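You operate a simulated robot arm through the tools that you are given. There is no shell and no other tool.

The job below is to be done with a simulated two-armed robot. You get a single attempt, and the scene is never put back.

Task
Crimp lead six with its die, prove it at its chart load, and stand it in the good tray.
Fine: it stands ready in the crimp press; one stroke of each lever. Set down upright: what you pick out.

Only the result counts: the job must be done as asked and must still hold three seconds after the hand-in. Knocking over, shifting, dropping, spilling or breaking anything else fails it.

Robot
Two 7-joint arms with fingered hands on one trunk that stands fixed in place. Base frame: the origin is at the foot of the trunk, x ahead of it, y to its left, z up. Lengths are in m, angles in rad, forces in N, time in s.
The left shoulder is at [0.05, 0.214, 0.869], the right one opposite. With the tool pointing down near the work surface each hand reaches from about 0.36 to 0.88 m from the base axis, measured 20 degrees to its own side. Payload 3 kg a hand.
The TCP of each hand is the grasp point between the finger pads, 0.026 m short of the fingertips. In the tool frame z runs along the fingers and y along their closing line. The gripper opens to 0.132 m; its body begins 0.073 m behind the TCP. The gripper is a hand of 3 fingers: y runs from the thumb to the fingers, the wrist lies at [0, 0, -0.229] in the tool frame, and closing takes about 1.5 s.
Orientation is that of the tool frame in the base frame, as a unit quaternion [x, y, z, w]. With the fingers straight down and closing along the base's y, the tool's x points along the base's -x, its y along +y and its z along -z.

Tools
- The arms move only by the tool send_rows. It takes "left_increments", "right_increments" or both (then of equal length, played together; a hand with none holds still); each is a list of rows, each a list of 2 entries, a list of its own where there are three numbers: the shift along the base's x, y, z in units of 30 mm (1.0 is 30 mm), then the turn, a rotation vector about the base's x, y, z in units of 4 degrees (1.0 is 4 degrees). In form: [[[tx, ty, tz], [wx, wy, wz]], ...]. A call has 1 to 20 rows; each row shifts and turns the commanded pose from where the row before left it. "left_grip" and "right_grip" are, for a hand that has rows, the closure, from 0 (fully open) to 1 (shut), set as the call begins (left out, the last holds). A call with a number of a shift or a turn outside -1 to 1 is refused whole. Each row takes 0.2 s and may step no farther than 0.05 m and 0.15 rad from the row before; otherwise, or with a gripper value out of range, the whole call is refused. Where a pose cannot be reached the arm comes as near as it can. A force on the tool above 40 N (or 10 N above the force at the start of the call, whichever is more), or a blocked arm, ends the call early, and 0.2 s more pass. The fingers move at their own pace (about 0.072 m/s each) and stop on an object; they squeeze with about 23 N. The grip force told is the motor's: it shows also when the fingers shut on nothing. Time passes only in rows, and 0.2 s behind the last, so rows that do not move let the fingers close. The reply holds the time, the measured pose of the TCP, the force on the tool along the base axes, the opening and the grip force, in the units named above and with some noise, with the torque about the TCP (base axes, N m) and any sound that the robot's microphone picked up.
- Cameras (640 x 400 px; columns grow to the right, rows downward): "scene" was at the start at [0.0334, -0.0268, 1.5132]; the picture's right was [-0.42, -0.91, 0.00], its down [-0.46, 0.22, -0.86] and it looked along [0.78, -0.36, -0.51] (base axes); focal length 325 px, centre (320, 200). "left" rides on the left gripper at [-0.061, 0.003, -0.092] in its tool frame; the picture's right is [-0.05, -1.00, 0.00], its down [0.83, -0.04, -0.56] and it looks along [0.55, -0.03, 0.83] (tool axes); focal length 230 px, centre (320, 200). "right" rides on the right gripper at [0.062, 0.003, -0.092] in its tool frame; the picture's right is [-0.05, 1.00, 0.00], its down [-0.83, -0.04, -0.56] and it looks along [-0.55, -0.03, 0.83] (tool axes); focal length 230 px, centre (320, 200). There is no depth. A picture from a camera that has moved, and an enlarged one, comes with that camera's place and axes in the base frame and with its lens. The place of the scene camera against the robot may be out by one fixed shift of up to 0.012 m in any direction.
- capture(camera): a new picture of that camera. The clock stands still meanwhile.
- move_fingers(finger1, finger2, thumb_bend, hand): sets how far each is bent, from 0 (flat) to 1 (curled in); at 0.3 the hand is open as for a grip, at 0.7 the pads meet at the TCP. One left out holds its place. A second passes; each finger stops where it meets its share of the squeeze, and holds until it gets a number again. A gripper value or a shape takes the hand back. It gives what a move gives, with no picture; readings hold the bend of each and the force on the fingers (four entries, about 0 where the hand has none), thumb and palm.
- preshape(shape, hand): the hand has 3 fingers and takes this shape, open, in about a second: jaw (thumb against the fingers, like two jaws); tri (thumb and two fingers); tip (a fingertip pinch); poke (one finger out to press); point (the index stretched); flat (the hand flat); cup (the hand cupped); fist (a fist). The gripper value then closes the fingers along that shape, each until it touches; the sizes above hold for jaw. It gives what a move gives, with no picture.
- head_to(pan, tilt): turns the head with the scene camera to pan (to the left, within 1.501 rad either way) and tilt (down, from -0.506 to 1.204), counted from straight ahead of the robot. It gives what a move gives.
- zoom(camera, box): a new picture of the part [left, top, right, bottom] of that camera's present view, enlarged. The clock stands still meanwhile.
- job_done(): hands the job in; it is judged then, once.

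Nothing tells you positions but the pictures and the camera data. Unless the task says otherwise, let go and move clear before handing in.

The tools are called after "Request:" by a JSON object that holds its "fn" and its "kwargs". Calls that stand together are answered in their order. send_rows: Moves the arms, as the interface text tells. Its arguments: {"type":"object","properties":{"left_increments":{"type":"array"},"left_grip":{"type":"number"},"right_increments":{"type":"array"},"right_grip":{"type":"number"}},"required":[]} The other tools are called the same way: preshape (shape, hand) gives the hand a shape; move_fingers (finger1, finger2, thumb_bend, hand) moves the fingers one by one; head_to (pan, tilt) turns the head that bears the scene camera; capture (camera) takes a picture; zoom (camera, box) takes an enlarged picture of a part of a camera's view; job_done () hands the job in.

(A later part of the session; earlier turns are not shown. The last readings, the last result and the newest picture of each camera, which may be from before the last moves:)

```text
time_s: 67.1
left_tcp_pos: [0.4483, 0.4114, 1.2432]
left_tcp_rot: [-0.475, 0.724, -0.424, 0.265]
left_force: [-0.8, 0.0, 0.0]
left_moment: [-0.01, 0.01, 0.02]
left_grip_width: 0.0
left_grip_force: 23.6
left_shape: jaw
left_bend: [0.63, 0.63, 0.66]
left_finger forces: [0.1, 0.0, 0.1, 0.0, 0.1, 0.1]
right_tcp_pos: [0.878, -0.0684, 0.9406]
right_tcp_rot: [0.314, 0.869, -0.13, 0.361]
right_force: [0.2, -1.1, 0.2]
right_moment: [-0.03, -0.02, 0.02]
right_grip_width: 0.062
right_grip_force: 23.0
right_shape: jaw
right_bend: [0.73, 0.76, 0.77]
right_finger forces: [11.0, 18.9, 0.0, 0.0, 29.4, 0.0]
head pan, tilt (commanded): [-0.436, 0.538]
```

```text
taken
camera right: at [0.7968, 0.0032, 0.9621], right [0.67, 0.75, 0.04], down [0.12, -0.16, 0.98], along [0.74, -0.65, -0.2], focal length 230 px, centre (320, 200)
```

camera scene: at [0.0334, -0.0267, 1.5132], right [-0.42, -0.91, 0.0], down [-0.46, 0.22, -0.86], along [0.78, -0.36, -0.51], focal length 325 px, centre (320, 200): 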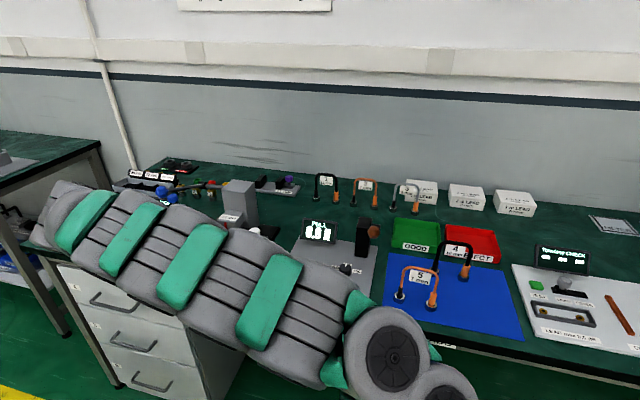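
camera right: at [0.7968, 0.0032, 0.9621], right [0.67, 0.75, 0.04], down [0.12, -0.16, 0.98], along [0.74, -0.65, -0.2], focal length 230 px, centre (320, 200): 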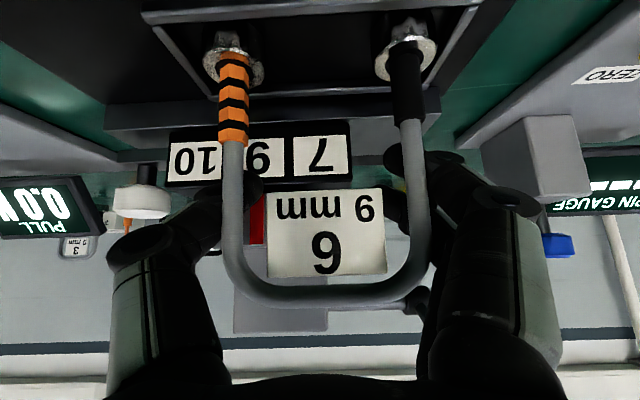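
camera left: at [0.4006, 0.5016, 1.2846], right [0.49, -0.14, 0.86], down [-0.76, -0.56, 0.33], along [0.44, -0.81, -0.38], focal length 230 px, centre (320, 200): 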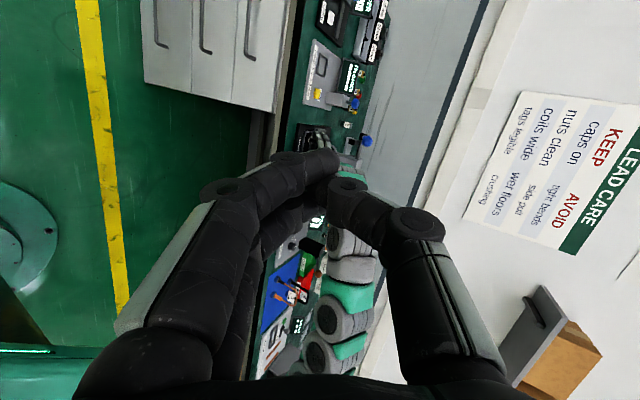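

The lead is held on both legs, with the tips curling just behind them. I'll lift gently 2 cm and check it comes up straight.

Request:
{"fn": "send_rows", "kwargs": {"right_increments": [[[0, 0, 0.25], [0, 0, 0]], [[0, 0, 0.25], [0, 0, 0]], [[0, 0, 0.25], [0, 0, 0]]]}}

Request:
{"fn": "capture", "kwargs": {"camera": "right"}}

```text
time_s: 67.9
left_tcp_pos: [0.4484, 0.4113, 1.2425]
left_tcp_rot: [-0.476, 0.724, -0.424, 0.264]
left_force: [0.1, 0.0, -0.6]
left_moment: [0.07, 0.0, 0.01]
left_grip_width: 0.0002
left_grip_force: 23.2
left_shape: jaw
left_bend: [0.63, 0.63, 0.66]
left_finger forces: [0.0, 0.0, 0.1, 0.1, 0.0, 0.1]
right_tcp_pos: [0.8779, -0.0693, 0.9629]
right_tcp_rot: [0.313, 0.869, -0.13, 0.36]
right_force: [-0.2, 0.0, -1.6]
right_moment: [-0.01, -0.04, 0.01]
right_grip_width: 0.0618
right_grip_force: 23.0
right_shape: jaw
right_bend: [0.74, 0.76, 0.77]
right_finger forces: [11.0, 19.1, 0.0, 0.0, 29.5, 0.0]
head pan, tilt (commanded): [-0.436, 0.538]
```

```text
taken
camera right: at [0.7963, 0.0035, 0.9846], right [0.66, 0.75, 0.04], down [0.12, -0.16, 0.98], along [0.74, -0.65, -0.2], focal length 230 px, centre (320, 200)
```

right: 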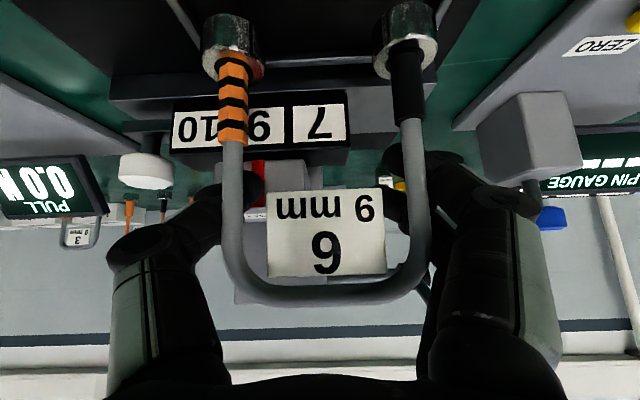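

The lead lifts cleanly and upright. I'll raise slightly more, back out in front of the press, then carry it across toward the tester nest.

Request:
{"fn": "send_rows", "kwargs": {"right_increments": [[[0, 0, 0.3], [0, 0, 0]], [[-0.5, 0.413, 0.1], [0, 0, 0]], [[-0.771, 0.637, 0.1], [0, 0, 0]], [[-0.771, 0.637, 0.1], [0, 0, 0]], [[-0.771, 0.637, 0.2], [0, 0, 0]], [[-0.3, 0.25, 0.6], [0, 0, 0]], [[0, 0, 0.8], [0, 0, 0]], [[-0.2, -0.3, 0.8], [0, 0, 0]]]}}

Request:
{"fn": "capture", "kwargs": {"camera": "right"}}

Request:
{"fn": "capture", "kwargs": {"camera": "scene"}}

```text
time_s: 69.7
left_tcp_pos: [0.4492, 0.4111, 1.2429]
left_tcp_rot: [-0.475, 0.724, -0.425, 0.263]
left_force: [0.9, 0.2, -0.4]
left_moment: [0.01, -0.02, 0.02]
left_grip_width: 0.0
left_grip_force: 22.3
left_shape: jaw
left_bend: [0.63, 0.63, 0.66]
left_finger forces: [0.0, 0.0, 0.1, 0.0, 0.1, 0.0]
right_tcp_pos: [0.7785, -0.0006, 1.0538]
right_tcp_rot: [0.313, 0.869, -0.13, 0.36]
right_force: [-0.6, -0.9, -1.2]
right_moment: [-0.03, -0.04, 0.0]
right_grip_width: 0.0612
right_grip_force: 22.9
right_shape: jaw
right_bend: [0.74, 0.76, 0.77]
right_finger forces: [11.2, 19.1, 0.1, 0.0, 29.3, 0.0]
head pan, tilt (commanded): [-0.436, 0.538]
```

```text
taken
camera right: at [0.6971, 0.072, 1.075], right [0.66, 0.75, 0.04], down [0.12, -0.16, 0.98], along [0.74, -0.65, -0.2], focal length 230 px, centre (320, 200)
```

right: 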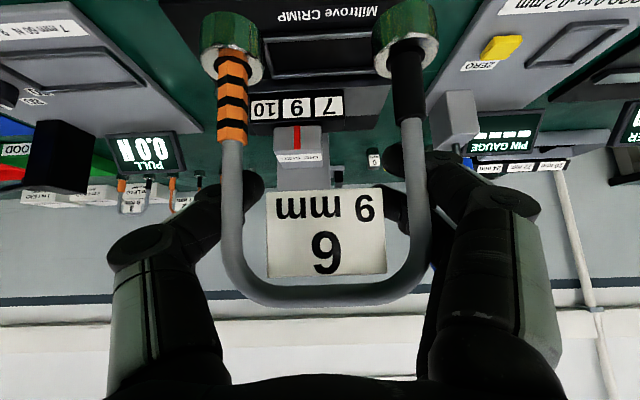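

```text
taken
camera scene: at [0.0333, -0.0268, 1.5132], right [-0.42, -0.91, 0.0], down [-0.46, 0.22, -0.86], along [0.78, -0.36, -0.51], focal length 325 px, centre (320, 200)
```

scene: 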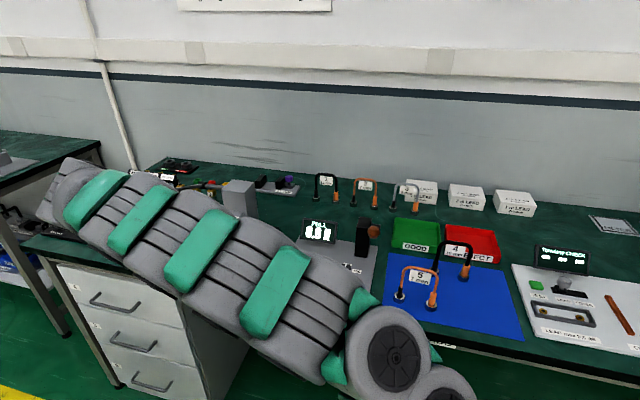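

Request:
{"fn": "send_rows", "kwargs": {"right_increments": [[[-0.686, -0.831, -0.1], [0, 0, 0]], [[-0.686, -0.831, -0.1], [0, 0, 0]], [[-0.686, -0.831, -0.1], [0, 0, 0]], [[-0.686, -0.831, -0.1], [0, 0, 0]], [[-0.686, -0.831, -0.1], [0, 0, 0]], [[-0.686, -0.831, -0.1], [0, 0, 0]], [[-0.686, -0.831, -0.1], [0, 0, 0]], [[-0.686, -0.831, -0.1], [0, 0, 0]], [[-0.686, -0.831, -0.1], [0, 0, 0]]]}}

Request:
{"fn": "capture", "kwargs": {"camera": "right"}}

Request:
{"fn": "capture", "kwargs": {"camera": "scene"}}

```text
time_s: 71.7
left_tcp_pos: [0.4474, 0.4106, 1.243]
left_tcp_rot: [-0.475, 0.724, -0.424, 0.264]
left_force: [0.1, -0.6, 0.0]
left_moment: [-0.01, 0.04, -0.02]
left_grip_width: 0.0003
left_grip_force: 23.0
left_shape: jaw
left_bend: [0.63, 0.63, 0.66]
left_finger forces: [0.0, 0.0, 0.0, 0.0, 0.0, 0.0]
right_tcp_pos: [0.593, -0.2247, 1.0281]
right_tcp_rot: [0.313, 0.869, -0.129, 0.36]
right_force: [-0.5, 0.0, -1.7]
right_moment: [-0.04, 0.0, 0.01]
right_grip_width: 0.0599
right_grip_force: 23.1
right_shape: jaw
right_bend: [0.74, 0.76, 0.77]
right_finger forces: [12.0, 19.1, 0.1, 0.0, 28.8, 0.0]
head pan, tilt (commanded): [-0.436, 0.538]
```

```text
taken
camera right: at [0.5114, -0.1526, 1.0485], right [0.67, 0.75, 0.04], down [0.12, -0.16, 0.98], along [0.74, -0.65, -0.2], focal length 230 px, centre (320, 200)
```

right: 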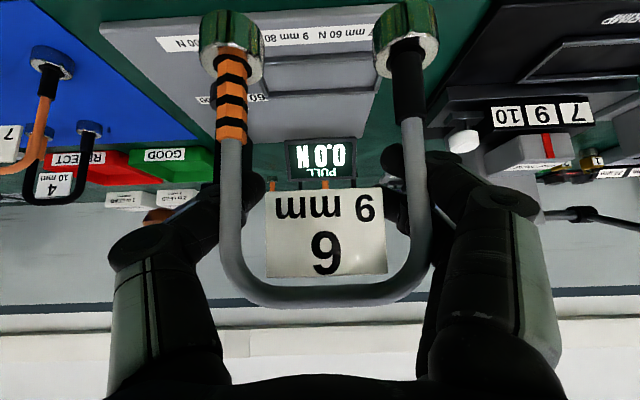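

```text
taken
camera scene: at [0.0333, -0.0268, 1.5132], right [-0.42, -0.91, 0.0], down [-0.46, 0.22, -0.86], along [0.78, -0.36, -0.51], focal length 325 px, centre (320, 200)
```

scene: 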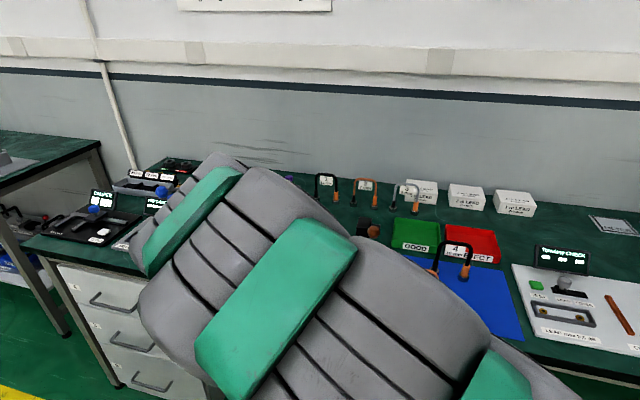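

Request:
{"fn": "send_rows", "kwargs": {"right_increments": [[[0.668, -0.552, -0.2], [0, 0, 0]], [[0.668, -0.552, -0.2], [0, 0, 0]], [[0.668, -0.552, -0.2], [0, 0, 0]], [[0.668, -0.552, -0.2], [0, 0, 0]], [[0.668, -0.552, -0.1], [0, 0, 0]]]}}

Request:
{"fn": "capture", "kwargs": {"camera": "right"}}

Request:
{"fn": "zoom", "kwargs": {"camera": "right", "box": [140, 0, 500, 220]}}

```text
time_s: 72.9
left_tcp_pos: [0.4496, 0.412, 1.2437]
left_tcp_rot: [-0.475, 0.725, -0.424, 0.263]
left_force: [0.3, 0.3, 0.0]
left_moment: [-0.01, 0.06, -0.02]
left_grip_width: 0.0002
left_grip_force: 23.1
left_shape: jaw
left_bend: [0.63, 0.63, 0.66]
left_finger forces: [0.0, 0.0, 0.0, 0.0, 0.0, 0.0]
right_tcp_pos: [0.6949, -0.3101, 0.9991]
right_tcp_rot: [0.313, 0.87, -0.129, 0.359]
right_force: [0.0, 0.1, -2.0]
right_moment: [-0.02, 0.01, 0.0]
right_grip_width: 0.0589
right_grip_force: 22.9
right_shape: jaw
right_bend: [0.74, 0.76, 0.77]
right_finger forces: [12.2, 18.9, 0.1, 0.1, 28.4, 0.0]
head pan, tilt (commanded): [-0.436, 0.538]
```

```text
taken
camera right: at [0.6128, -0.2378, 1.02], right [0.66, 0.75, 0.04], down [0.12, -0.16, 0.98], along [0.74, -0.65, -0.2], focal length 230 px, centre (320, 200)
```

right: 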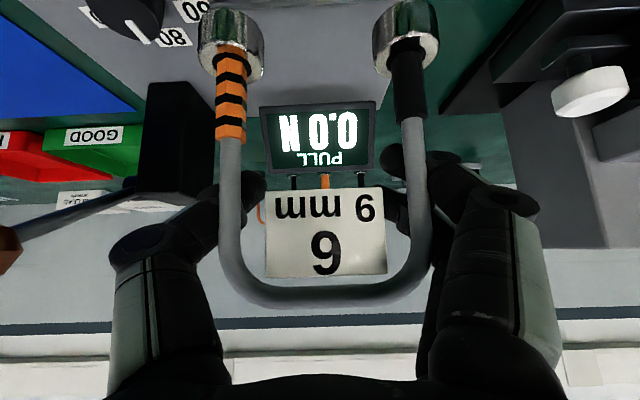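

```text
1.78 times, centred on (320, 110) of right
camera zoom: at [0.6128, -0.2378, 1.02], right [0.66, 0.75, 0.04], down [0.12, -0.16, 0.98], along [0.74, -0.65, -0.2], focal length 409 px, centre (320, 360)
```

zoom: 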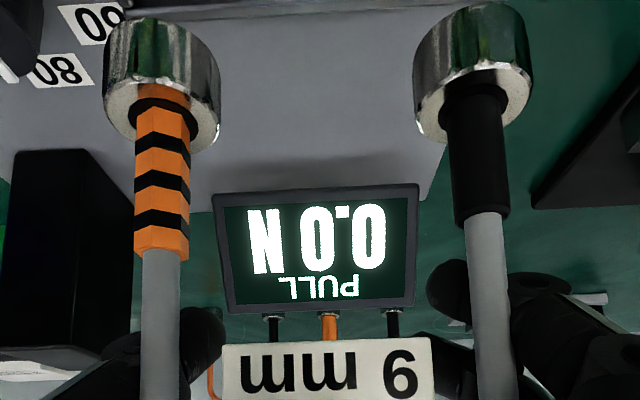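

The lead hangs over the tester nest within a few millimetres. I'll nudge it to centre and lower most of the way.

Request:
{"fn": "send_rows", "kwargs": {"right_increments": [[[-0.09, 0.16, -0.45], [0, 0, 0]], [[0, 0, -0.45], [0, 0, 0]], [[0, 0, -0.45], [0, 0, 0]]]}}

Request:
{"fn": "capture", "kwargs": {"camera": "right"}}

Request:
{"fn": "capture", "kwargs": {"camera": "scene"}}

```text
time_s: 73.7
left_tcp_pos: [0.4478, 0.4113, 1.2429]
left_tcp_rot: [-0.475, 0.725, -0.424, 0.263]
left_force: [1.1, 0.2, -0.3]
left_moment: [0.03, -0.03, 0.03]
left_grip_width: 0.0
left_grip_force: 22.7
left_shape: jaw
left_bend: [0.63, 0.63, 0.66]
left_finger forces: [0.0, 0.1, 0.0, 0.0, 0.0, 0.1]
right_tcp_pos: [0.6908, -0.3054, 0.9575]
right_tcp_rot: [0.313, 0.869, -0.13, 0.36]
right_force: [0.4, -0.8, -0.9]
right_moment: [-0.04, -0.04, -0.04]
right_grip_width: 0.0591
right_grip_force: 22.7
right_shape: jaw
right_bend: [0.74, 0.76, 0.77]
right_finger forces: [12.2, 18.9, 0.1, 0.1, 28.3, 0.0]
head pan, tilt (commanded): [-0.436, 0.538]
```

```text
taken
camera right: at [0.6092, -0.2322, 0.9791], right [0.67, 0.75, 0.04], down [0.12, -0.16, 0.98], along [0.74, -0.65, -0.2], focal length 230 px, centre (320, 200)
```

right: 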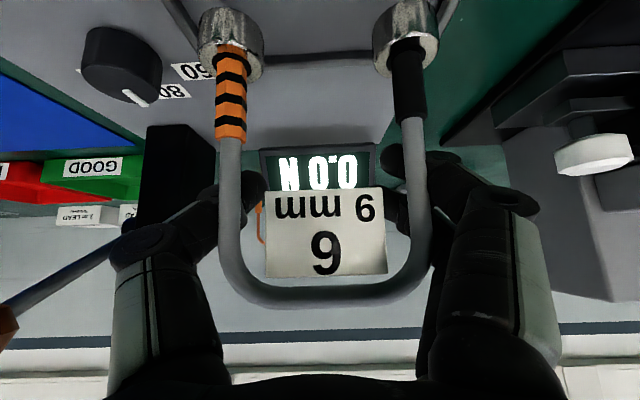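

```text
taken
camera scene: at [0.0334, -0.0268, 1.5132], right [-0.42, -0.91, 0.0], down [-0.46, 0.22, -0.86], along [0.78, -0.36, -0.51], focal length 325 px, centre (320, 200)
```

scene: 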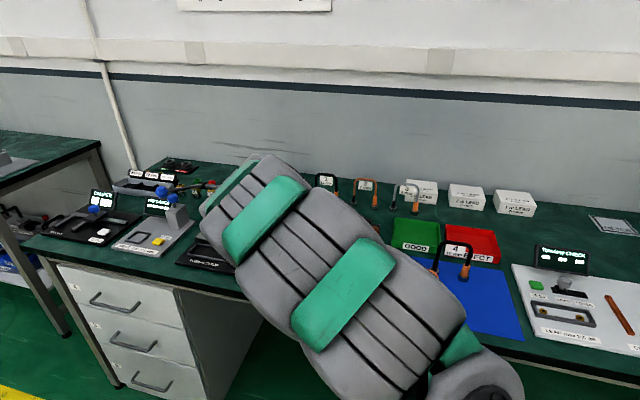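

The lead is centred over the nest. I'll lower in small steps until the feet touch.

Request:
{"fn": "send_rows", "kwargs": {"right_increments": [[[0, 0, -0.2], [0, 0, 0]], [[0, 0, -0.2], [0, 0, 0]], [[0, 0, -0.1], [0, 0, 0]]]}}

Request:
{"fn": "capture", "kwargs": {"camera": "right"}}

```text
time_s: 74.5
left_tcp_pos: [0.4487, 0.412, 1.2434]
left_tcp_rot: [-0.475, 0.724, -0.424, 0.264]
left_force: [-0.7, -0.1, 0.7]
left_moment: [-0.01, -0.03, -0.02]
left_grip_width: 0.0002
left_grip_force: 23.2
left_shape: jaw
left_bend: [0.63, 0.63, 0.66]
left_finger forces: [0.0, 0.1, 0.0, 0.0, 0.0, 0.0]
right_tcp_pos: [0.691, -0.3038, 0.9431]
right_tcp_rot: [0.313, 0.869, -0.13, 0.36]
right_force: [0.1, 0.2, -0.4]
right_moment: [-0.01, 0.0, -0.03]
right_grip_width: 0.0592
right_grip_force: 22.2
right_shape: jaw
right_bend: [0.74, 0.76, 0.77]
right_finger forces: [12.3, 18.8, 0.0, 0.0, 28.3, 0.0]
head pan, tilt (commanded): [-0.436, 0.538]
```

```text
taken
camera right: at [0.6092, -0.2314, 0.9647], right [0.67, 0.75, 0.04], down [0.12, -0.16, 0.98], along [0.74, -0.65, -0.2], focal length 230 px, centre (320, 200)
```

right: 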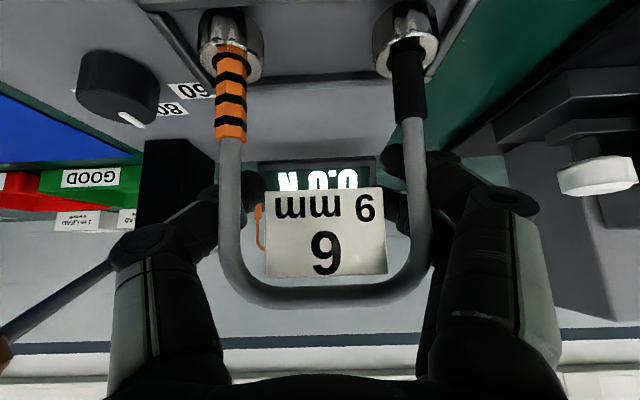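

Request:
{"fn": "send_rows", "kwargs": {"right_increments": [[[0, 0, -0.1], [0, 0, 0]]]}}

Request:
{"fn": "send_rows", "kwargs": {"right_increments": [[[0, 0, -0.1], [0, 0, 0]]]}}

Request:
{"fn": "zoom", "kwargs": {"camera": "right", "box": [140, 0, 500, 220]}}

```text
time_s: 74.9
left_tcp_pos: [0.4482, 0.4115, 1.2422]
left_tcp_rot: [-0.475, 0.725, -0.424, 0.264]
left_force: [-0.4, 0.0, -0.2]
left_moment: [-0.02, 0.01, -0.01]
left_grip_width: 0.0
left_grip_force: 23.1
left_shape: jaw
left_bend: [0.63, 0.63, 0.66]
left_finger forces: [0.0, 0.0, 0.0, 0.0, 0.0, 0.0]
right_tcp_pos: [0.6921, -0.303, 0.9409]
right_tcp_rot: [0.312, 0.87, -0.129, 0.36]
right_force: [0.1, -0.5, -1.7]
right_moment: [0.0, -0.03, -0.04]
right_grip_width: 0.0588
right_grip_force: 23.2
right_shape: jaw
right_bend: [0.74, 0.76, 0.77]
right_finger forces: [12.2, 18.9, 0.0, 0.0, 28.4, 0.0]
head pan, tilt (commanded): [-0.436, 0.538]
```

```text
time_s: 75.3
left_tcp_pos: [0.4486, 0.4114, 1.243]
left_tcp_rot: [-0.475, 0.725, -0.424, 0.264]
left_force: [-0.2, -0.1, -0.1]
left_moment: [0.02, 0.01, 0.0]
left_grip_width: 0.0003
left_grip_force: 23.1
left_shape: jaw
left_bend: [0.63, 0.63, 0.66]
left_finger forces: [0.0, 0.0, 0.0, 0.0, 0.1, 0.1]
right_tcp_pos: [0.6919, -0.3024, 0.9393]
right_tcp_rot: [0.313, 0.869, -0.129, 0.361]
right_force: [-4.2, -2.5, 26.3]
right_moment: [0.27, 0.05, 0.18]
right_grip_width: 0.0583
right_grip_force: 22.7
right_shape: jaw
right_bend: [0.75, 0.77, 0.77]
right_finger forces: [12.2, 16.8, 0.0, 0.0, 30.4, 0.0]
head pan, tilt (commanded): [-0.436, 0.538]
```

```text
1.78 times, centred on (320, 110) of right
camera zoom: at [0.6101, -0.2312, 0.9602], right [0.66, 0.75, 0.04], down [0.12, -0.16, 0.98], along [0.74, -0.65, -0.19], focal length 409 px, centre (320, 360)
```

zoom: 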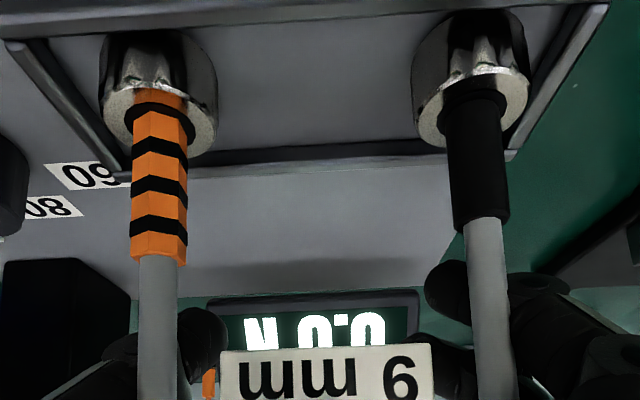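

The feet are on the nest floor. I'll ease the pressure and open the jaws.

Request:
{"fn": "send_rows", "kwargs": {"right_increments": [[[0, 0, 0.07], [0, 0, 0]]]}}

Request:
{"fn": "send_rows", "kwargs": {"right_increments": [[[0, 0, 0], [0, 0, 0]], [[0, 0, 0], [0, 0, 0]], [[0, 0, 0], [0, 0, 0]], [[0, 0, 0], [0, 0, 0]], [[0, 0, 0], [0, 0, 0]]], "right_grip": 0.0}}

Request:
{"fn": "capture", "kwargs": {"camera": "right"}}

```text
time_s: 75.7
left_tcp_pos: [0.4478, 0.4121, 1.2434]
left_tcp_rot: [-0.476, 0.724, -0.424, 0.264]
left_force: [0.2, 0.2, -1.0]
left_moment: [0.03, -0.01, 0.03]
left_grip_width: 0.0
left_grip_force: 22.9
left_shape: jaw
left_bend: [0.63, 0.63, 0.66]
left_finger forces: [0.0, 0.1, 0.1, 0.0, 0.0, 0.0]
right_tcp_pos: [0.6918, -0.3029, 0.9387]
right_tcp_rot: [0.313, 0.869, -0.13, 0.36]
right_force: [-1.8, -1.1, 17.7]
right_moment: [0.2, -0.02, 0.09]
right_grip_width: 0.058
right_grip_force: 22.9
right_shape: jaw
right_bend: [0.75, 0.77, 0.77]
right_finger forces: [13.7, 16.7, 0.0, 0.1, 28.9, 0.0]
head pan, tilt (commanded): [-0.436, 0.538]
```

```text
time_s: 76.9
left_tcp_pos: [0.4491, 0.4123, 1.2434]
left_tcp_rot: [-0.475, 0.724, -0.424, 0.263]
left_force: [-0.6, -0.6, 0.3]
left_moment: [0.0, -0.01, 0.01]
left_grip_width: 0.0
left_grip_force: 22.8
left_shape: jaw
left_bend: [0.63, 0.63, 0.66]
left_finger forces: [0.1, 0.0, 0.0, 0.0, 0.0, 0.0]
right_tcp_pos: [0.6917, -0.3033, 0.9398]
right_tcp_rot: [0.313, 0.869, -0.13, 0.36]
right_force: [-0.6, -0.1, 1.4]
right_moment: [0.0, -0.03, 0.03]
right_grip_width: 0.132
right_grip_force: 0.0
right_shape: jaw
right_bend: [0.3, 0.3, 0.3]
right_finger forces: [0.0, 0.1, 0.0, 0.0, 0.1, 0.0]
head pan, tilt (commanded): [-0.436, 0.538]
```

```text
taken
camera right: at [0.6094, -0.2309, 0.9605], right [0.67, 0.75, 0.04], down [0.12, -0.16, 0.98], along [0.74, -0.65, -0.2], focal length 230 px, centre (320, 200)
```

right: 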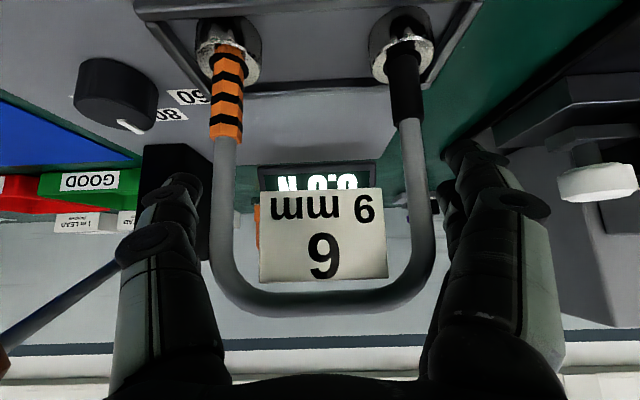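

The lead stands free in the tester nest. I'll back the hand straight out.

Request:
{"fn": "send_rows", "kwargs": {"right_increments": [[[-0.4, 0.33, 0], [0, 0, 0]], [[-0.64, 0.53, 0], [0, 0, 0]], [[-0.64, 0.53, 0], [0, 0, 0]], [[-0.64, 0.53, 0], [0, 0, 0]], [[-0.64, 0.53, 0.1], [0, 0, 0]], [[-0.64, 0.53, 0.3], [0, 0, 0]], [[-0.2, 0.17, 0.8], [0, 0, 0]], [[0, 0, 0.8], [0, 0, 0]], [[0, 0, 0.8], [0, 0, 0]]]}}

Request:
{"fn": "capture", "kwargs": {"camera": "right"}}

Request:
{"fn": "capture", "kwargs": {"camera": "scene"}}

```text
time_s: 78.9
left_tcp_pos: [0.4475, 0.4118, 1.2434]
left_tcp_rot: [-0.475, 0.725, -0.424, 0.263]
left_force: [-0.3, 0.5, 0.9]
left_moment: [0.01, 0.01, 0.03]
left_grip_width: 0.0
left_grip_force: 22.9
left_shape: jaw
left_bend: [0.63, 0.63, 0.66]
left_finger forces: [0.1, 0.0, 0.0, 0.1, 0.0, 0.0]
right_tcp_pos: [0.575, -0.2093, 1.0232]
right_tcp_rot: [0.312, 0.87, -0.13, 0.359]
right_force: [0.1, 0.2, -0.2]
right_moment: [-0.01, -0.01, -0.03]
right_grip_width: 0.1319
right_grip_force: 0.1
right_shape: jaw
right_bend: [0.3, 0.3, 0.3]
right_finger forces: [0.1, 0.1, 0.0, 0.1, 0.0, 0.0]
head pan, tilt (commanded): [-0.436, 0.538]
```

```text
taken
camera right: at [0.4937, -0.1374, 1.0444], right [0.67, 0.75, 0.03], down [0.12, -0.16, 0.98], along [0.74, -0.65, -0.2], focal length 230 px, centre (320, 200)
```

right: 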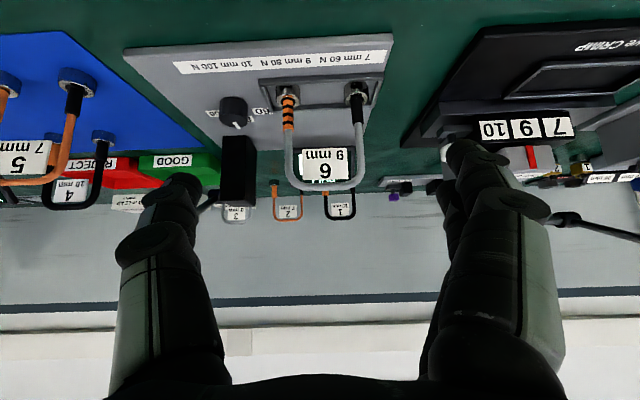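

```text
taken
camera scene: at [0.0333, -0.0268, 1.5132], right [-0.42, -0.91, 0.0], down [-0.46, 0.22, -0.86], along [0.78, -0.36, -0.51], focal length 325 px, centre (320, 200)
```

scene: 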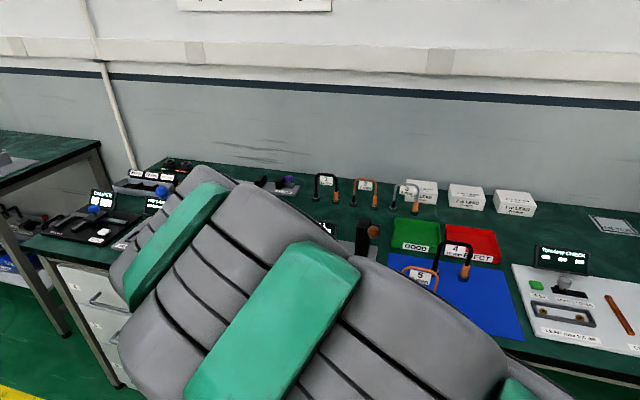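

Lead six stands in the tester nest. For the tester lever I'll close the right hand and bring it upright above the lever's brown knob at about (0.582, -0.447, 1.02).

Request:
{"fn": "send_rows", "kwargs": {"right_increments": [[[0, 0, 0.7], [0.597, 0.723, 0]], [[0, 0, 0.7], [0.597, 0.723, 0]], [[0, 0, 0.7], [0.597, 0.723, 0]], [[0, -0.4, 0.7], [0.597, 0.723, 0]], [[0, -0.85, 0.3], [0.597, 0.723, 0]], [[0.02, -0.95, 0.2], [0.597, 0.723, 0]], [[0.03, -0.95, 0], [0.597, 0.723, 0]], [[0.03, -0.95, 0], [0.597, 0.723, 0]], [[0.03, -0.95, 0], [0.597, 0.723, 0]], [[0.03, -0.95, 0], [0.597, 0.723, 0]], [[0.03, -0.95, 0], [0.597, 0.723, 0]], [[0.03, -0.95, 0], [0.597, 0.723, 0]]], "right_grip": 1.0}}

Request:
{"fn": "capture", "kwargs": {"camera": "right"}}

Request:
{"fn": "capture", "kwargs": {"camera": "scene"}}

```text
time_s: 81.5
left_tcp_pos: [0.4488, 0.4117, 1.2431]
left_tcp_rot: [-0.475, 0.724, -0.425, 0.264]
left_force: [0.0, -0.3, 0.5]
left_moment: [0.03, 0.0, 0.0]
left_grip_width: 0.0001
left_grip_force: 23.2
left_shape: jaw
left_bend: [0.63, 0.63, 0.66]
left_finger forces: [0.0, 0.0, 0.0, 0.1, 0.0, 0.1]
right_tcp_pos: [0.5854, -0.4467, 1.123]
right_tcp_rot: [0.34, 0.941, 0.0, 0.0]
right_force: [0.5, 0.1, -0.7]
right_moment: [-0.01, 0.03, -0.04]
right_grip_width: 0.0001
right_grip_force: 23.5
right_shape: jaw
right_bend: [0.63, 0.63, 0.66]
right_finger forces: [0.0, 0.1, 0.0, 0.0, 0.0, 0.1]
head pan, tilt (commanded): [-0.436, 0.538]
```

```text
taken
camera right: at [0.5388, -0.4049, 1.2145], right [0.68, 0.74, 0.0], down [0.61, -0.56, 0.56], along [0.41, -0.38, -0.83], focal length 230 px, centre (320, 200)
```

right: 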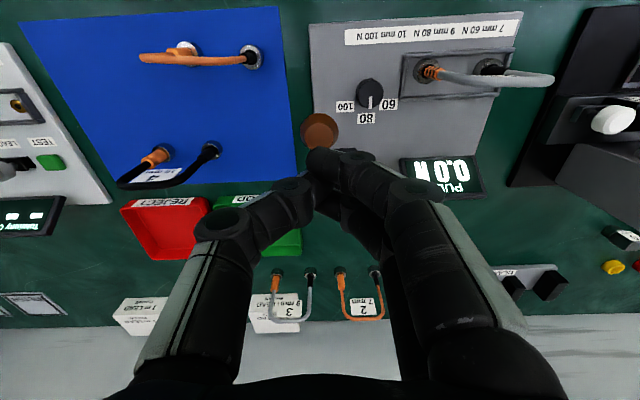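

```text
taken
camera scene: at [0.0334, -0.0268, 1.5132], right [-0.42, -0.91, 0.0], down [-0.46, 0.22, -0.86], along [0.78, -0.36, -0.51], focal length 325 px, centre (320, 200)
```

scene: 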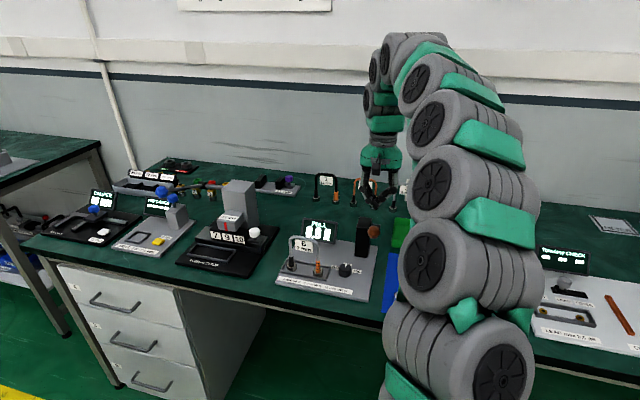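

Request:
{"fn": "zoom", "kwargs": {"camera": "scene", "box": [330, 160, 420, 260]}}

Request:
{"fn": "zoom", "kwargs": {"camera": "right", "box": [270, 80, 370, 200]}}

Request:
{"fn": "zoom", "kwargs": {"camera": "scene", "box": [260, 200, 390, 310]}}

```text
4.00 times, centred on (375, 210) of scene
camera zoom: at [0.0334, -0.0268, 1.5132], right [-0.42, -0.91, 0.0], down [-0.46, 0.22, -0.86], along [0.78, -0.36, -0.51], focal length 1299 px, centre (100, 160)
```

zoom: 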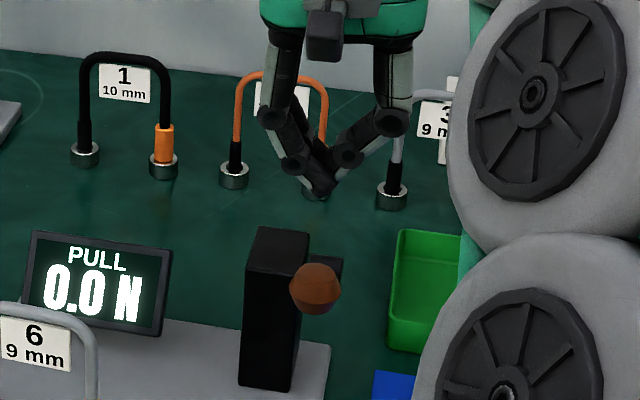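

```text
3.33 times, centred on (320, 140) of right
camera zoom: at [0.5388, -0.4049, 1.2145], right [0.68, 0.74, 0.0], down [0.61, -0.56, 0.56], along [0.41, -0.38, -0.83], focal length 767 px, centre (320, 400)
```

zoom: 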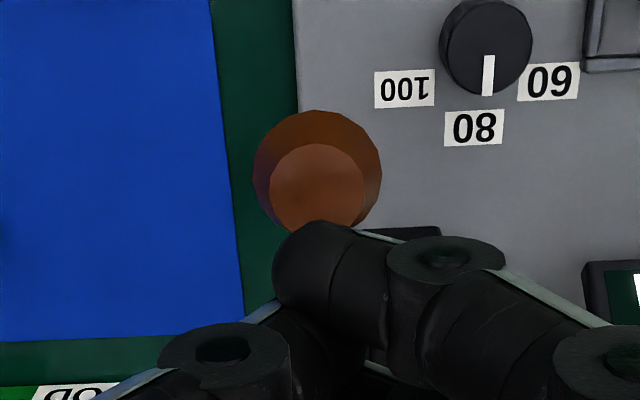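

```text
3.64 times, centred on (325, 255) of scene
camera zoom: at [0.0334, -0.0268, 1.5132], right [-0.42, -0.91, 0.0], down [-0.46, 0.22, -0.86], along [0.78, -0.36, -0.51], focal length 1181 px, centre (302, 0)
```

zoom: 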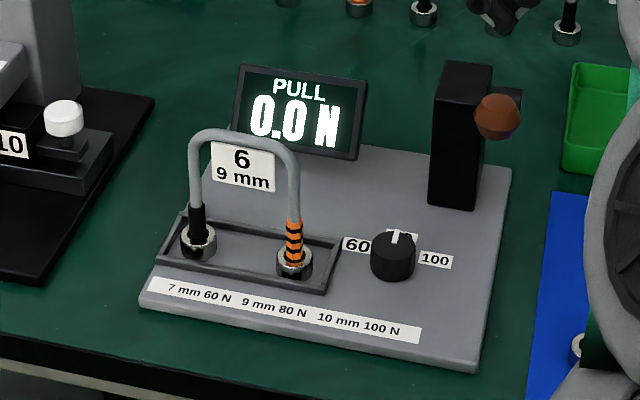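

The tips are directly above the lever knob. I'll descend to contact and begin pressing down.

Request:
{"fn": "send_rows", "kwargs": {"right_increments": [[[-0.06, 0.01, -0.65], [0, 0, 0]], [[-0.06, 0.01, -0.65], [0, 0, 0]], [[-0.06, 0.01, -0.65], [0, 0, 0]], [[-0.064, 0.053, -0.333], [0, 0, 0]], [[-0.064, 0.053, -0.333], [0, 0, 0]]]}}

Request:
{"fn": "zoom", "kwargs": {"camera": "scene", "box": [260, 190, 420, 310]}}

Request:
{"fn": "capture", "kwargs": {"camera": "right"}}

```text
time_s: 82.7
left_tcp_pos: [0.4488, 0.4122, 1.2428]
left_tcp_rot: [-0.475, 0.725, -0.424, 0.264]
left_force: [0.4, -1.4, 0.3]
left_moment: [-0.02, 0.0, 0.0]
left_grip_width: 0.0
left_grip_force: 23.6
left_shape: jaw
left_bend: [0.63, 0.63, 0.66]
left_finger forces: [0.0, 0.1, 0.0, 0.0, 0.0, 0.0]
right_tcp_pos: [0.5748, -0.4415, 1.0442]
right_tcp_rot: [0.339, 0.941, 0.001, -0.001]
right_force: [-2.4, 0.0, 4.3]
right_moment: [0.02, 0.0, -0.03]
right_grip_width: 0.0
right_grip_force: 23.3
right_shape: jaw
right_bend: [0.63, 0.64, 0.66]
right_finger forces: [0.0, 0.1, 0.0, 0.0, 0.0, 0.1]
head pan, tilt (commanded): [-0.436, 0.538]
```

```text
3.33 times, centred on (340, 250) of scene
camera zoom: at [0.0333, -0.0267, 1.5132], right [-0.42, -0.91, 0.0], down [-0.46, 0.22, -0.86], along [0.78, -0.36, -0.51], focal length 1082 px, centre (253, 33)
```

zoom: 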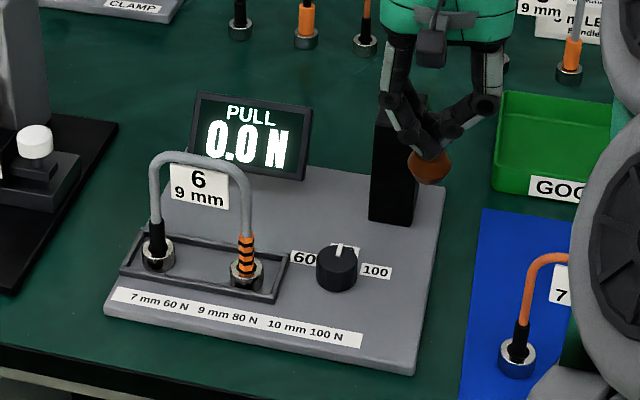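

```text
taken
camera right: at [0.5283, -0.3991, 1.136], right [0.68, 0.74, 0.0], down [0.61, -0.56, 0.56], along [0.41, -0.38, -0.83], focal length 230 px, centre (320, 200)
```

right: 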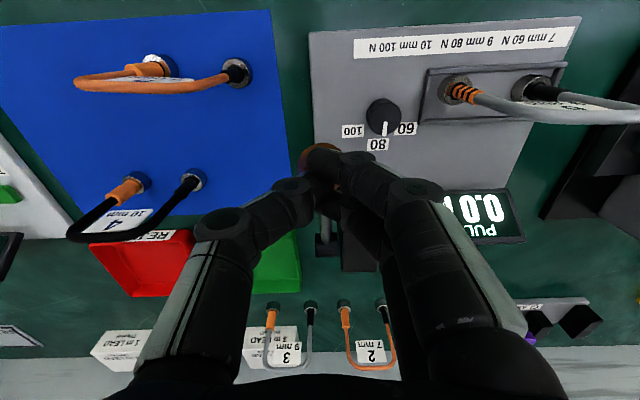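

The lever is going down under the fingertips. I'll continue along its arc, watching the display.

Request:
{"fn": "send_rows", "kwargs": {"right_increments": [[[-0.04, 0.034, -0.33], [0, 0, 0]], [[-0.04, 0.034, -0.33], [0, 0, 0]], [[-0.02, 0.02, -0.33], [0, 0, 0]], [[0, 0, -0.33], [0, 0, 0]]]}}

Request:
{"fn": "zoom", "kwargs": {"camera": "scene", "box": [260, 190, 420, 310]}}

```text
time_s: 83.7
left_tcp_pos: [0.4489, 0.4105, 1.242]
left_tcp_rot: [-0.475, 0.724, -0.425, 0.263]
left_force: [-0.1, 0.0, 0.2]
left_moment: [0.03, 0.01, 0.01]
left_grip_width: 0.0
left_grip_force: 23.1
left_shape: jaw
left_bend: [0.63, 0.63, 0.66]
left_finger forces: [0.1, 0.0, 0.0, 0.0, 0.1, 0.1]
right_tcp_pos: [0.5699, -0.4382, 1.0032]
right_tcp_rot: [0.339, 0.941, 0.0, -0.001]
right_force: [-2.2, -0.1, 6.6]
right_moment: [-0.01, 0.06, -0.01]
right_grip_width: 0.0001
right_grip_force: 23.0
right_shape: jaw
right_bend: [0.63, 0.64, 0.67]
right_finger forces: [0.0, 0.0, 0.0, 0.1, 0.1, 0.0]
head pan, tilt (commanded): [-0.436, 0.538]
```

```text
3.33 times, centred on (340, 250) of scene
camera zoom: at [0.0333, -0.0267, 1.5132], right [-0.42, -0.91, 0.0], down [-0.46, 0.22, -0.86], along [0.78, -0.36, -0.51], focal length 1082 px, centre (253, 33)
```

zoom: 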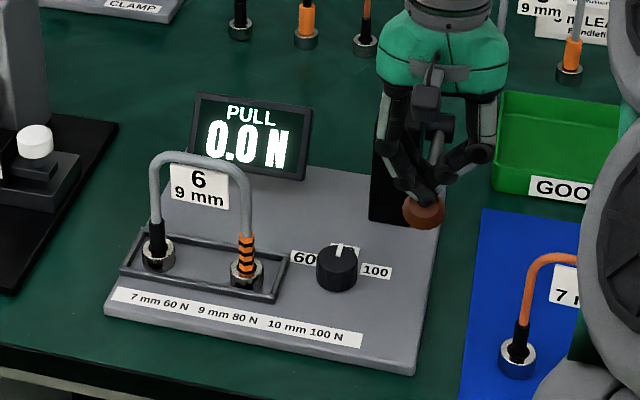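

Request:
{"fn": "send_rows", "kwargs": {"right_increments": [[[0.02, -0.015, -0.33], [0, 0, 0]], [[0.05, -0.04, -0.33], [0, 0, 0]], [[0.06, -0.05, -0.33], [0, 0, 0]]]}}

Request:
{"fn": "zoom", "kwargs": {"camera": "scene", "box": [260, 190, 420, 310]}}

```text
time_s: 84.5
left_tcp_pos: [0.4478, 0.411, 1.2434]
left_tcp_rot: [-0.475, 0.724, -0.425, 0.263]
left_force: [0.1, -0.2, -0.1]
left_moment: [0.03, 0.0, 0.0]
left_grip_width: 0.0002
left_grip_force: 23.3
left_shape: jaw
left_bend: [0.63, 0.63, 0.66]
left_finger forces: [0.0, 0.0, 0.1, 0.0, 0.1, 0.0]
right_tcp_pos: [0.575, -0.4429, 0.9812]
right_tcp_rot: [0.34, 0.94, -0.002, 0.003]
right_force: [-5.1, -0.6, 22.7]
right_moment: [0.09, 0.16, 0.0]
right_grip_width: 0.0002
right_grip_force: 22.9
right_shape: jaw
right_bend: [0.67, 0.66, 0.73]
right_finger forces: [0.0, 0.1, 0.0, 0.0, 47.5, 0.1]
head pan, tilt (commanded): [-0.436, 0.538]
stopped in row 3 (right hand): the force on the tool passed its limit at 42 N (the readings are from after the stop); the commanded pose is now the measured one
```

```text
3.33 times, centred on (340, 250) of scene
camera zoom: at [0.033, -0.0266, 1.5132], right [-0.42, -0.91, 0.0], down [-0.46, 0.22, -0.86], along [0.78, -0.36, -0.51], focal length 1082 px, centre (253, 33)
```

zoom: 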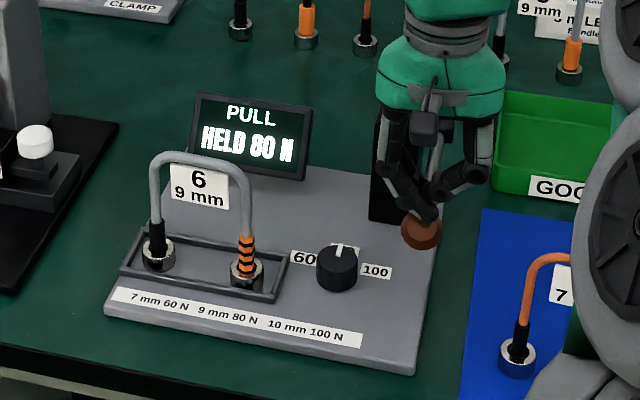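

The display reads "HELD 80 N", so the proof load was held and the lever is at its stop. I'll let it rise by lifting straight up.

Request:
{"fn": "send_rows", "kwargs": {"right_increments": [[[-0.02, 0.02, 0.3], [0, 0, 0]], [[-0.02, 0.02, 0.35], [0, 0, 0]], [[0, 0, 0.4], [0, 0, 0]], [[0, 0, 0.4], [0, 0, 0]], [[0.02, -0.02, 0.4], [0, 0, 0]], [[0.03, -0.03, 0.5], [0, 0, 0]], [[0.03, -0.03, 0.6], [0, 0, 0]], [[0, 0, 0.8], [0, 0, 0]], [[0, 0, 0.8], [0, 0, 0]], [[0, 0, 0.8], [0, 0, 0]]]}}

Request:
{"fn": "zoom", "kwargs": {"camera": "scene", "box": [260, 190, 420, 310]}}

Request:
{"fn": "capture", "kwargs": {"camera": "right"}}

```text
time_s: 86.7
left_tcp_pos: [0.4482, 0.4116, 1.2434]
left_tcp_rot: [-0.475, 0.725, -0.423, 0.264]
left_force: [0.7, 0.4, 0.5]
left_moment: [0.01, -0.02, -0.03]
left_grip_width: 0.0001
left_grip_force: 22.9
left_shape: jaw
left_bend: [0.63, 0.63, 0.66]
left_finger forces: [0.0, 0.0, 0.0, 0.0, 0.0, 0.1]
right_tcp_pos: [0.5746, -0.4434, 1.1391]
right_tcp_rot: [0.34, 0.94, -0.001, 0.002]
right_force: [0.5, -1.0, -0.3]
right_moment: [0.05, -0.02, 0.02]
right_grip_width: 0.0001
right_grip_force: 22.7
right_shape: jaw
right_bend: [0.66, 0.65, 0.68]
right_finger forces: [0.1, 0.0, 0.0, 0.1, 0.1, 0.1]
head pan, tilt (commanded): [-0.436, 0.538]
```

```text
3.33 times, centred on (340, 250) of scene
camera zoom: at [0.0334, -0.0268, 1.5132], right [-0.42, -0.91, 0.0], down [-0.46, 0.22, -0.86], along [0.78, -0.36, -0.51], focal length 1082 px, centre (253, 33)
```

zoom: 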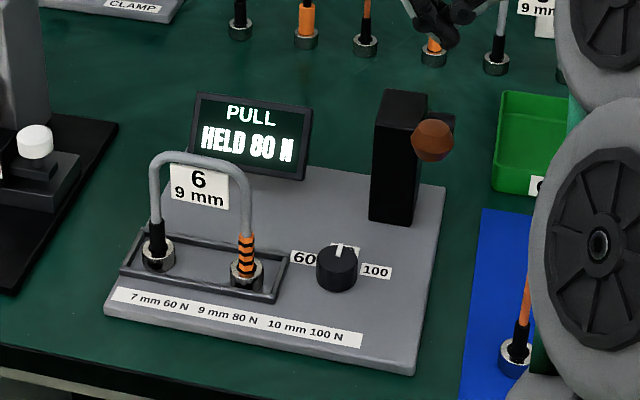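

```text
taken
camera right: at [0.5292, -0.4014, 1.2311], right [0.68, 0.74, 0.0], down [0.61, -0.56, 0.56], along [0.41, -0.38, -0.83], focal length 230 px, centre (320, 200)
```

right: 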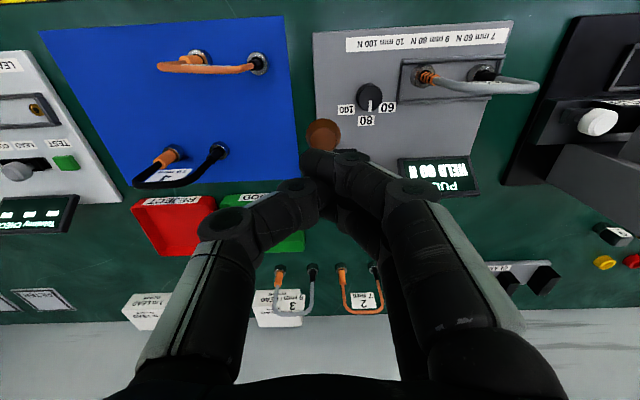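

The lever is back at rest and the display holds "HELD 80 N". I'll return the hand to the front of the tester nest with the open, tilted jaw to take lead six out.

Request:
{"fn": "send_rows", "kwargs": {"right_increments": [[[0, 0.6, 0.1], [-0.3, -0.36, 0]], [[-0.05, 0.95, 0.1], [-0.597, -0.723, 0]], [[-0.05, 0.95, 0], [-0.597, -0.723, 0]], [[-0.05, 0.95, 0], [-0.597, -0.723, 0]], [[-0.05, 0.95, 0], [-0.597, -0.723, 0]], [[-0.05, 0.95, 0], [-0.597, -0.723, 0]], [[-0.05, 0.95, 0], [-0.597, -0.723, 0]], [[0, 0.75, -0.2], [-0.597, -0.723, 0]], [[0, 0.4, -0.5], [-0.597, -0.723, 0]], [[0, 0.2, -0.7], [-0.597, -0.723, 0]], [[0, 0.0, -0.8], [-0.597, -0.723, 0]], [[0, 0.0, -0.8], [-0.597, -0.723, 0]], [[0, 0.0, -0.7], [-0.297, -0.363, 0]]], "right_grip": 0.0}}

Request:
{"fn": "capture", "kwargs": {"camera": "right"}}

Request:
{"fn": "zoom", "kwargs": {"camera": "scene", "box": [370, 200, 520, 310]}}

```text
time_s: 89.5
left_tcp_pos: [0.4486, 0.4121, 1.2433]
left_tcp_rot: [-0.475, 0.725, -0.424, 0.264]
left_force: [0.7, 0.2, 0.2]
left_moment: [0.0, 0.03, 0.01]
left_grip_width: 0.0001
left_grip_force: 23.3
left_shape: jaw
left_bend: [0.63, 0.63, 0.66]
left_finger forces: [0.0, 0.0, 0.1, 0.0, 0.0, 0.1]
right_tcp_pos: [0.5676, -0.2141, 1.0326]
right_tcp_rot: [0.314, 0.868, -0.131, 0.362]
right_force: [0.3, -0.6, -0.2]
right_moment: [0.04, 0.04, 0.0]
right_grip_width: 0.132
right_grip_force: 0.1
right_shape: jaw
right_bend: [0.3, 0.3, 0.3]
right_finger forces: [0.0, 0.0, 0.1, 0.0, 0.1, 0.0]
head pan, tilt (commanded): [-0.436, 0.538]
```

```text
taken
camera right: at [0.4855, -0.1414, 1.0541], right [0.67, 0.75, 0.04], down [0.12, -0.15, 0.98], along [0.74, -0.65, -0.19], focal length 230 px, centre (320, 200)
```

right: 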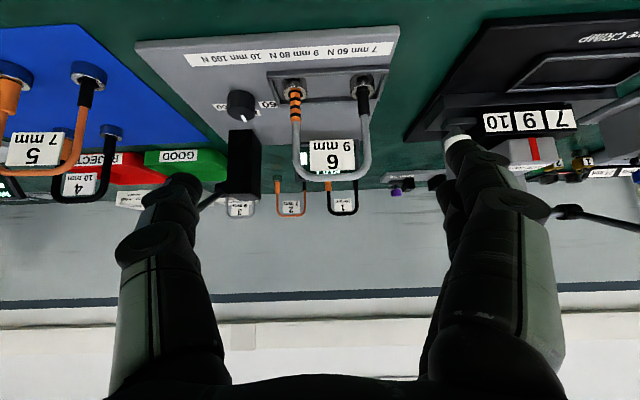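

```text
3.64 times, centred on (445, 255) of scene
camera zoom: at [0.0334, -0.0268, 1.5132], right [-0.42, -0.91, 0.0], down [-0.46, 0.22, -0.86], along [0.78, -0.36, -0.51], focal length 1181 px, centre (-134, 0)
```

zoom: 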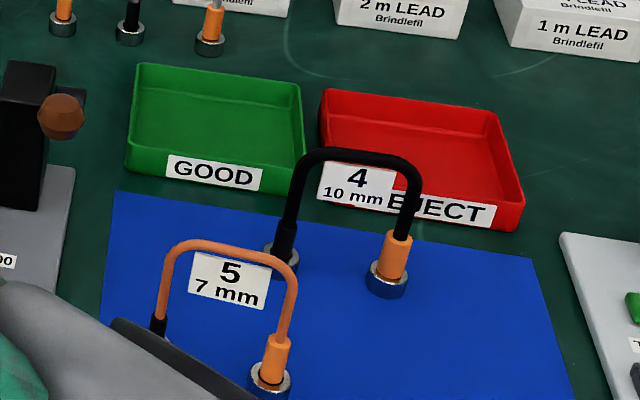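

I have a clear view of the GOOD tray. First I'll lower in front of the tester nest and advance toward lead six.

Request:
{"fn": "send_rows", "kwargs": {"right_increments": [[[0.05, 0.06, -0.747], [0, 0, 0]], [[0.05, 0.06, -0.747], [0, 0, 0]], [[0.05, 0.06, -0.747], [0, 0, 0]], [[0.05, 0.06, -0.747], [0, 0, 0]], [[0.64, -0.53, 0], [0, 0, 0]], [[0.64, -0.53, 0], [0, 0, 0]], [[0.64, -0.53, 0], [0, 0, 0]], [[0.64, -0.53, 0], [0, 0, 0]]]}}

Request:
{"fn": "capture", "kwargs": {"camera": "right"}}

```text
time_s: 91.3
left_tcp_pos: [0.4494, 0.4116, 1.2439]
left_tcp_rot: [-0.476, 0.724, -0.424, 0.264]
left_force: [0.7, -0.1, -0.2]
left_moment: [-0.03, -0.01, 0.0]
left_grip_width: 0.0
left_grip_force: 22.8
left_shape: jaw
left_bend: [0.63, 0.63, 0.66]
left_finger forces: [0.0, 0.0, 0.0, 0.1, 0.1, 0.0]
right_tcp_pos: [0.651, -0.2714, 0.9461]
right_tcp_rot: [0.313, 0.868, -0.129, 0.363]
right_force: [-0.5, -0.5, -0.7]
right_moment: [0.0, -0.01, 0.02]
right_grip_width: 0.132
right_grip_force: 0.1
right_shape: jaw
right_bend: [0.3, 0.3, 0.3]
right_finger forces: [0.0, 0.1, 0.0, 0.1, 0.0, 0.0]
head pan, tilt (commanded): [-0.436, 0.538]
```

```text
taken
camera right: at [0.5682, -0.1993, 0.9671], right [0.67, 0.75, 0.04], down [0.12, -0.15, 0.98], along [0.74, -0.65, -0.19], focal length 230 px, centre (320, 200)
```

right: 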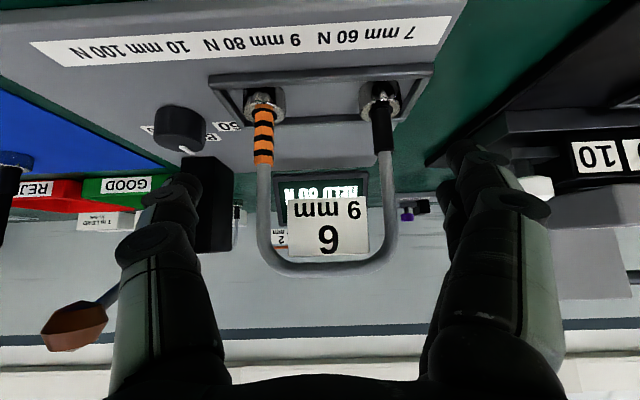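

Request:
{"fn": "send_rows", "kwargs": {"right_increments": [[[0.5, -0.41, -0.05], [0, 0, 0]], [[0.5, -0.37, -0.05], [0, 0, 0]], [[0.22, -0.17, 0], [0, 0, 0]]]}}

Request:
{"fn": "capture", "kwargs": {"camera": "right"}}

```text
time_s: 92.1
left_tcp_pos: [0.4484, 0.4113, 1.2433]
left_tcp_rot: [-0.476, 0.724, -0.424, 0.264]
left_force: [0.1, -0.1, 1.1]
left_moment: [0.01, 0.01, 0.02]
left_grip_width: 0.0001
left_grip_force: 23.0
left_shape: jaw
left_bend: [0.63, 0.63, 0.66]
left_finger forces: [0.0, 0.0, 0.0, 0.0, 0.1, 0.1]
right_tcp_pos: [0.6854, -0.3004, 0.9432]
right_tcp_rot: [0.314, 0.868, -0.131, 0.361]
right_force: [0.5, -0.3, -0.9]
right_moment: [0.0, 0.0, -0.05]
right_grip_width: 0.1321
right_grip_force: 0.1
right_shape: jaw
right_bend: [0.3, 0.3, 0.3]
right_finger forces: [0.0, 0.0, 0.0, 0.0, 0.0, 0.0]
head pan, tilt (commanded): [-0.436, 0.538]
```

```text
taken
camera right: at [0.604, -0.2278, 0.9643], right [0.67, 0.75, 0.04], down [0.12, -0.15, 0.98], along [0.74, -0.65, -0.19], focal length 230 px, centre (320, 200)
```

right: 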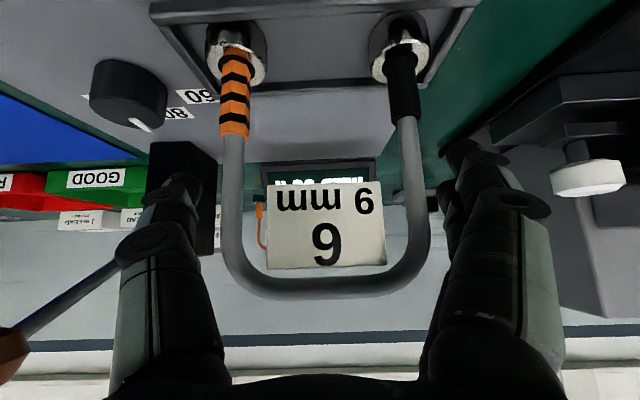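

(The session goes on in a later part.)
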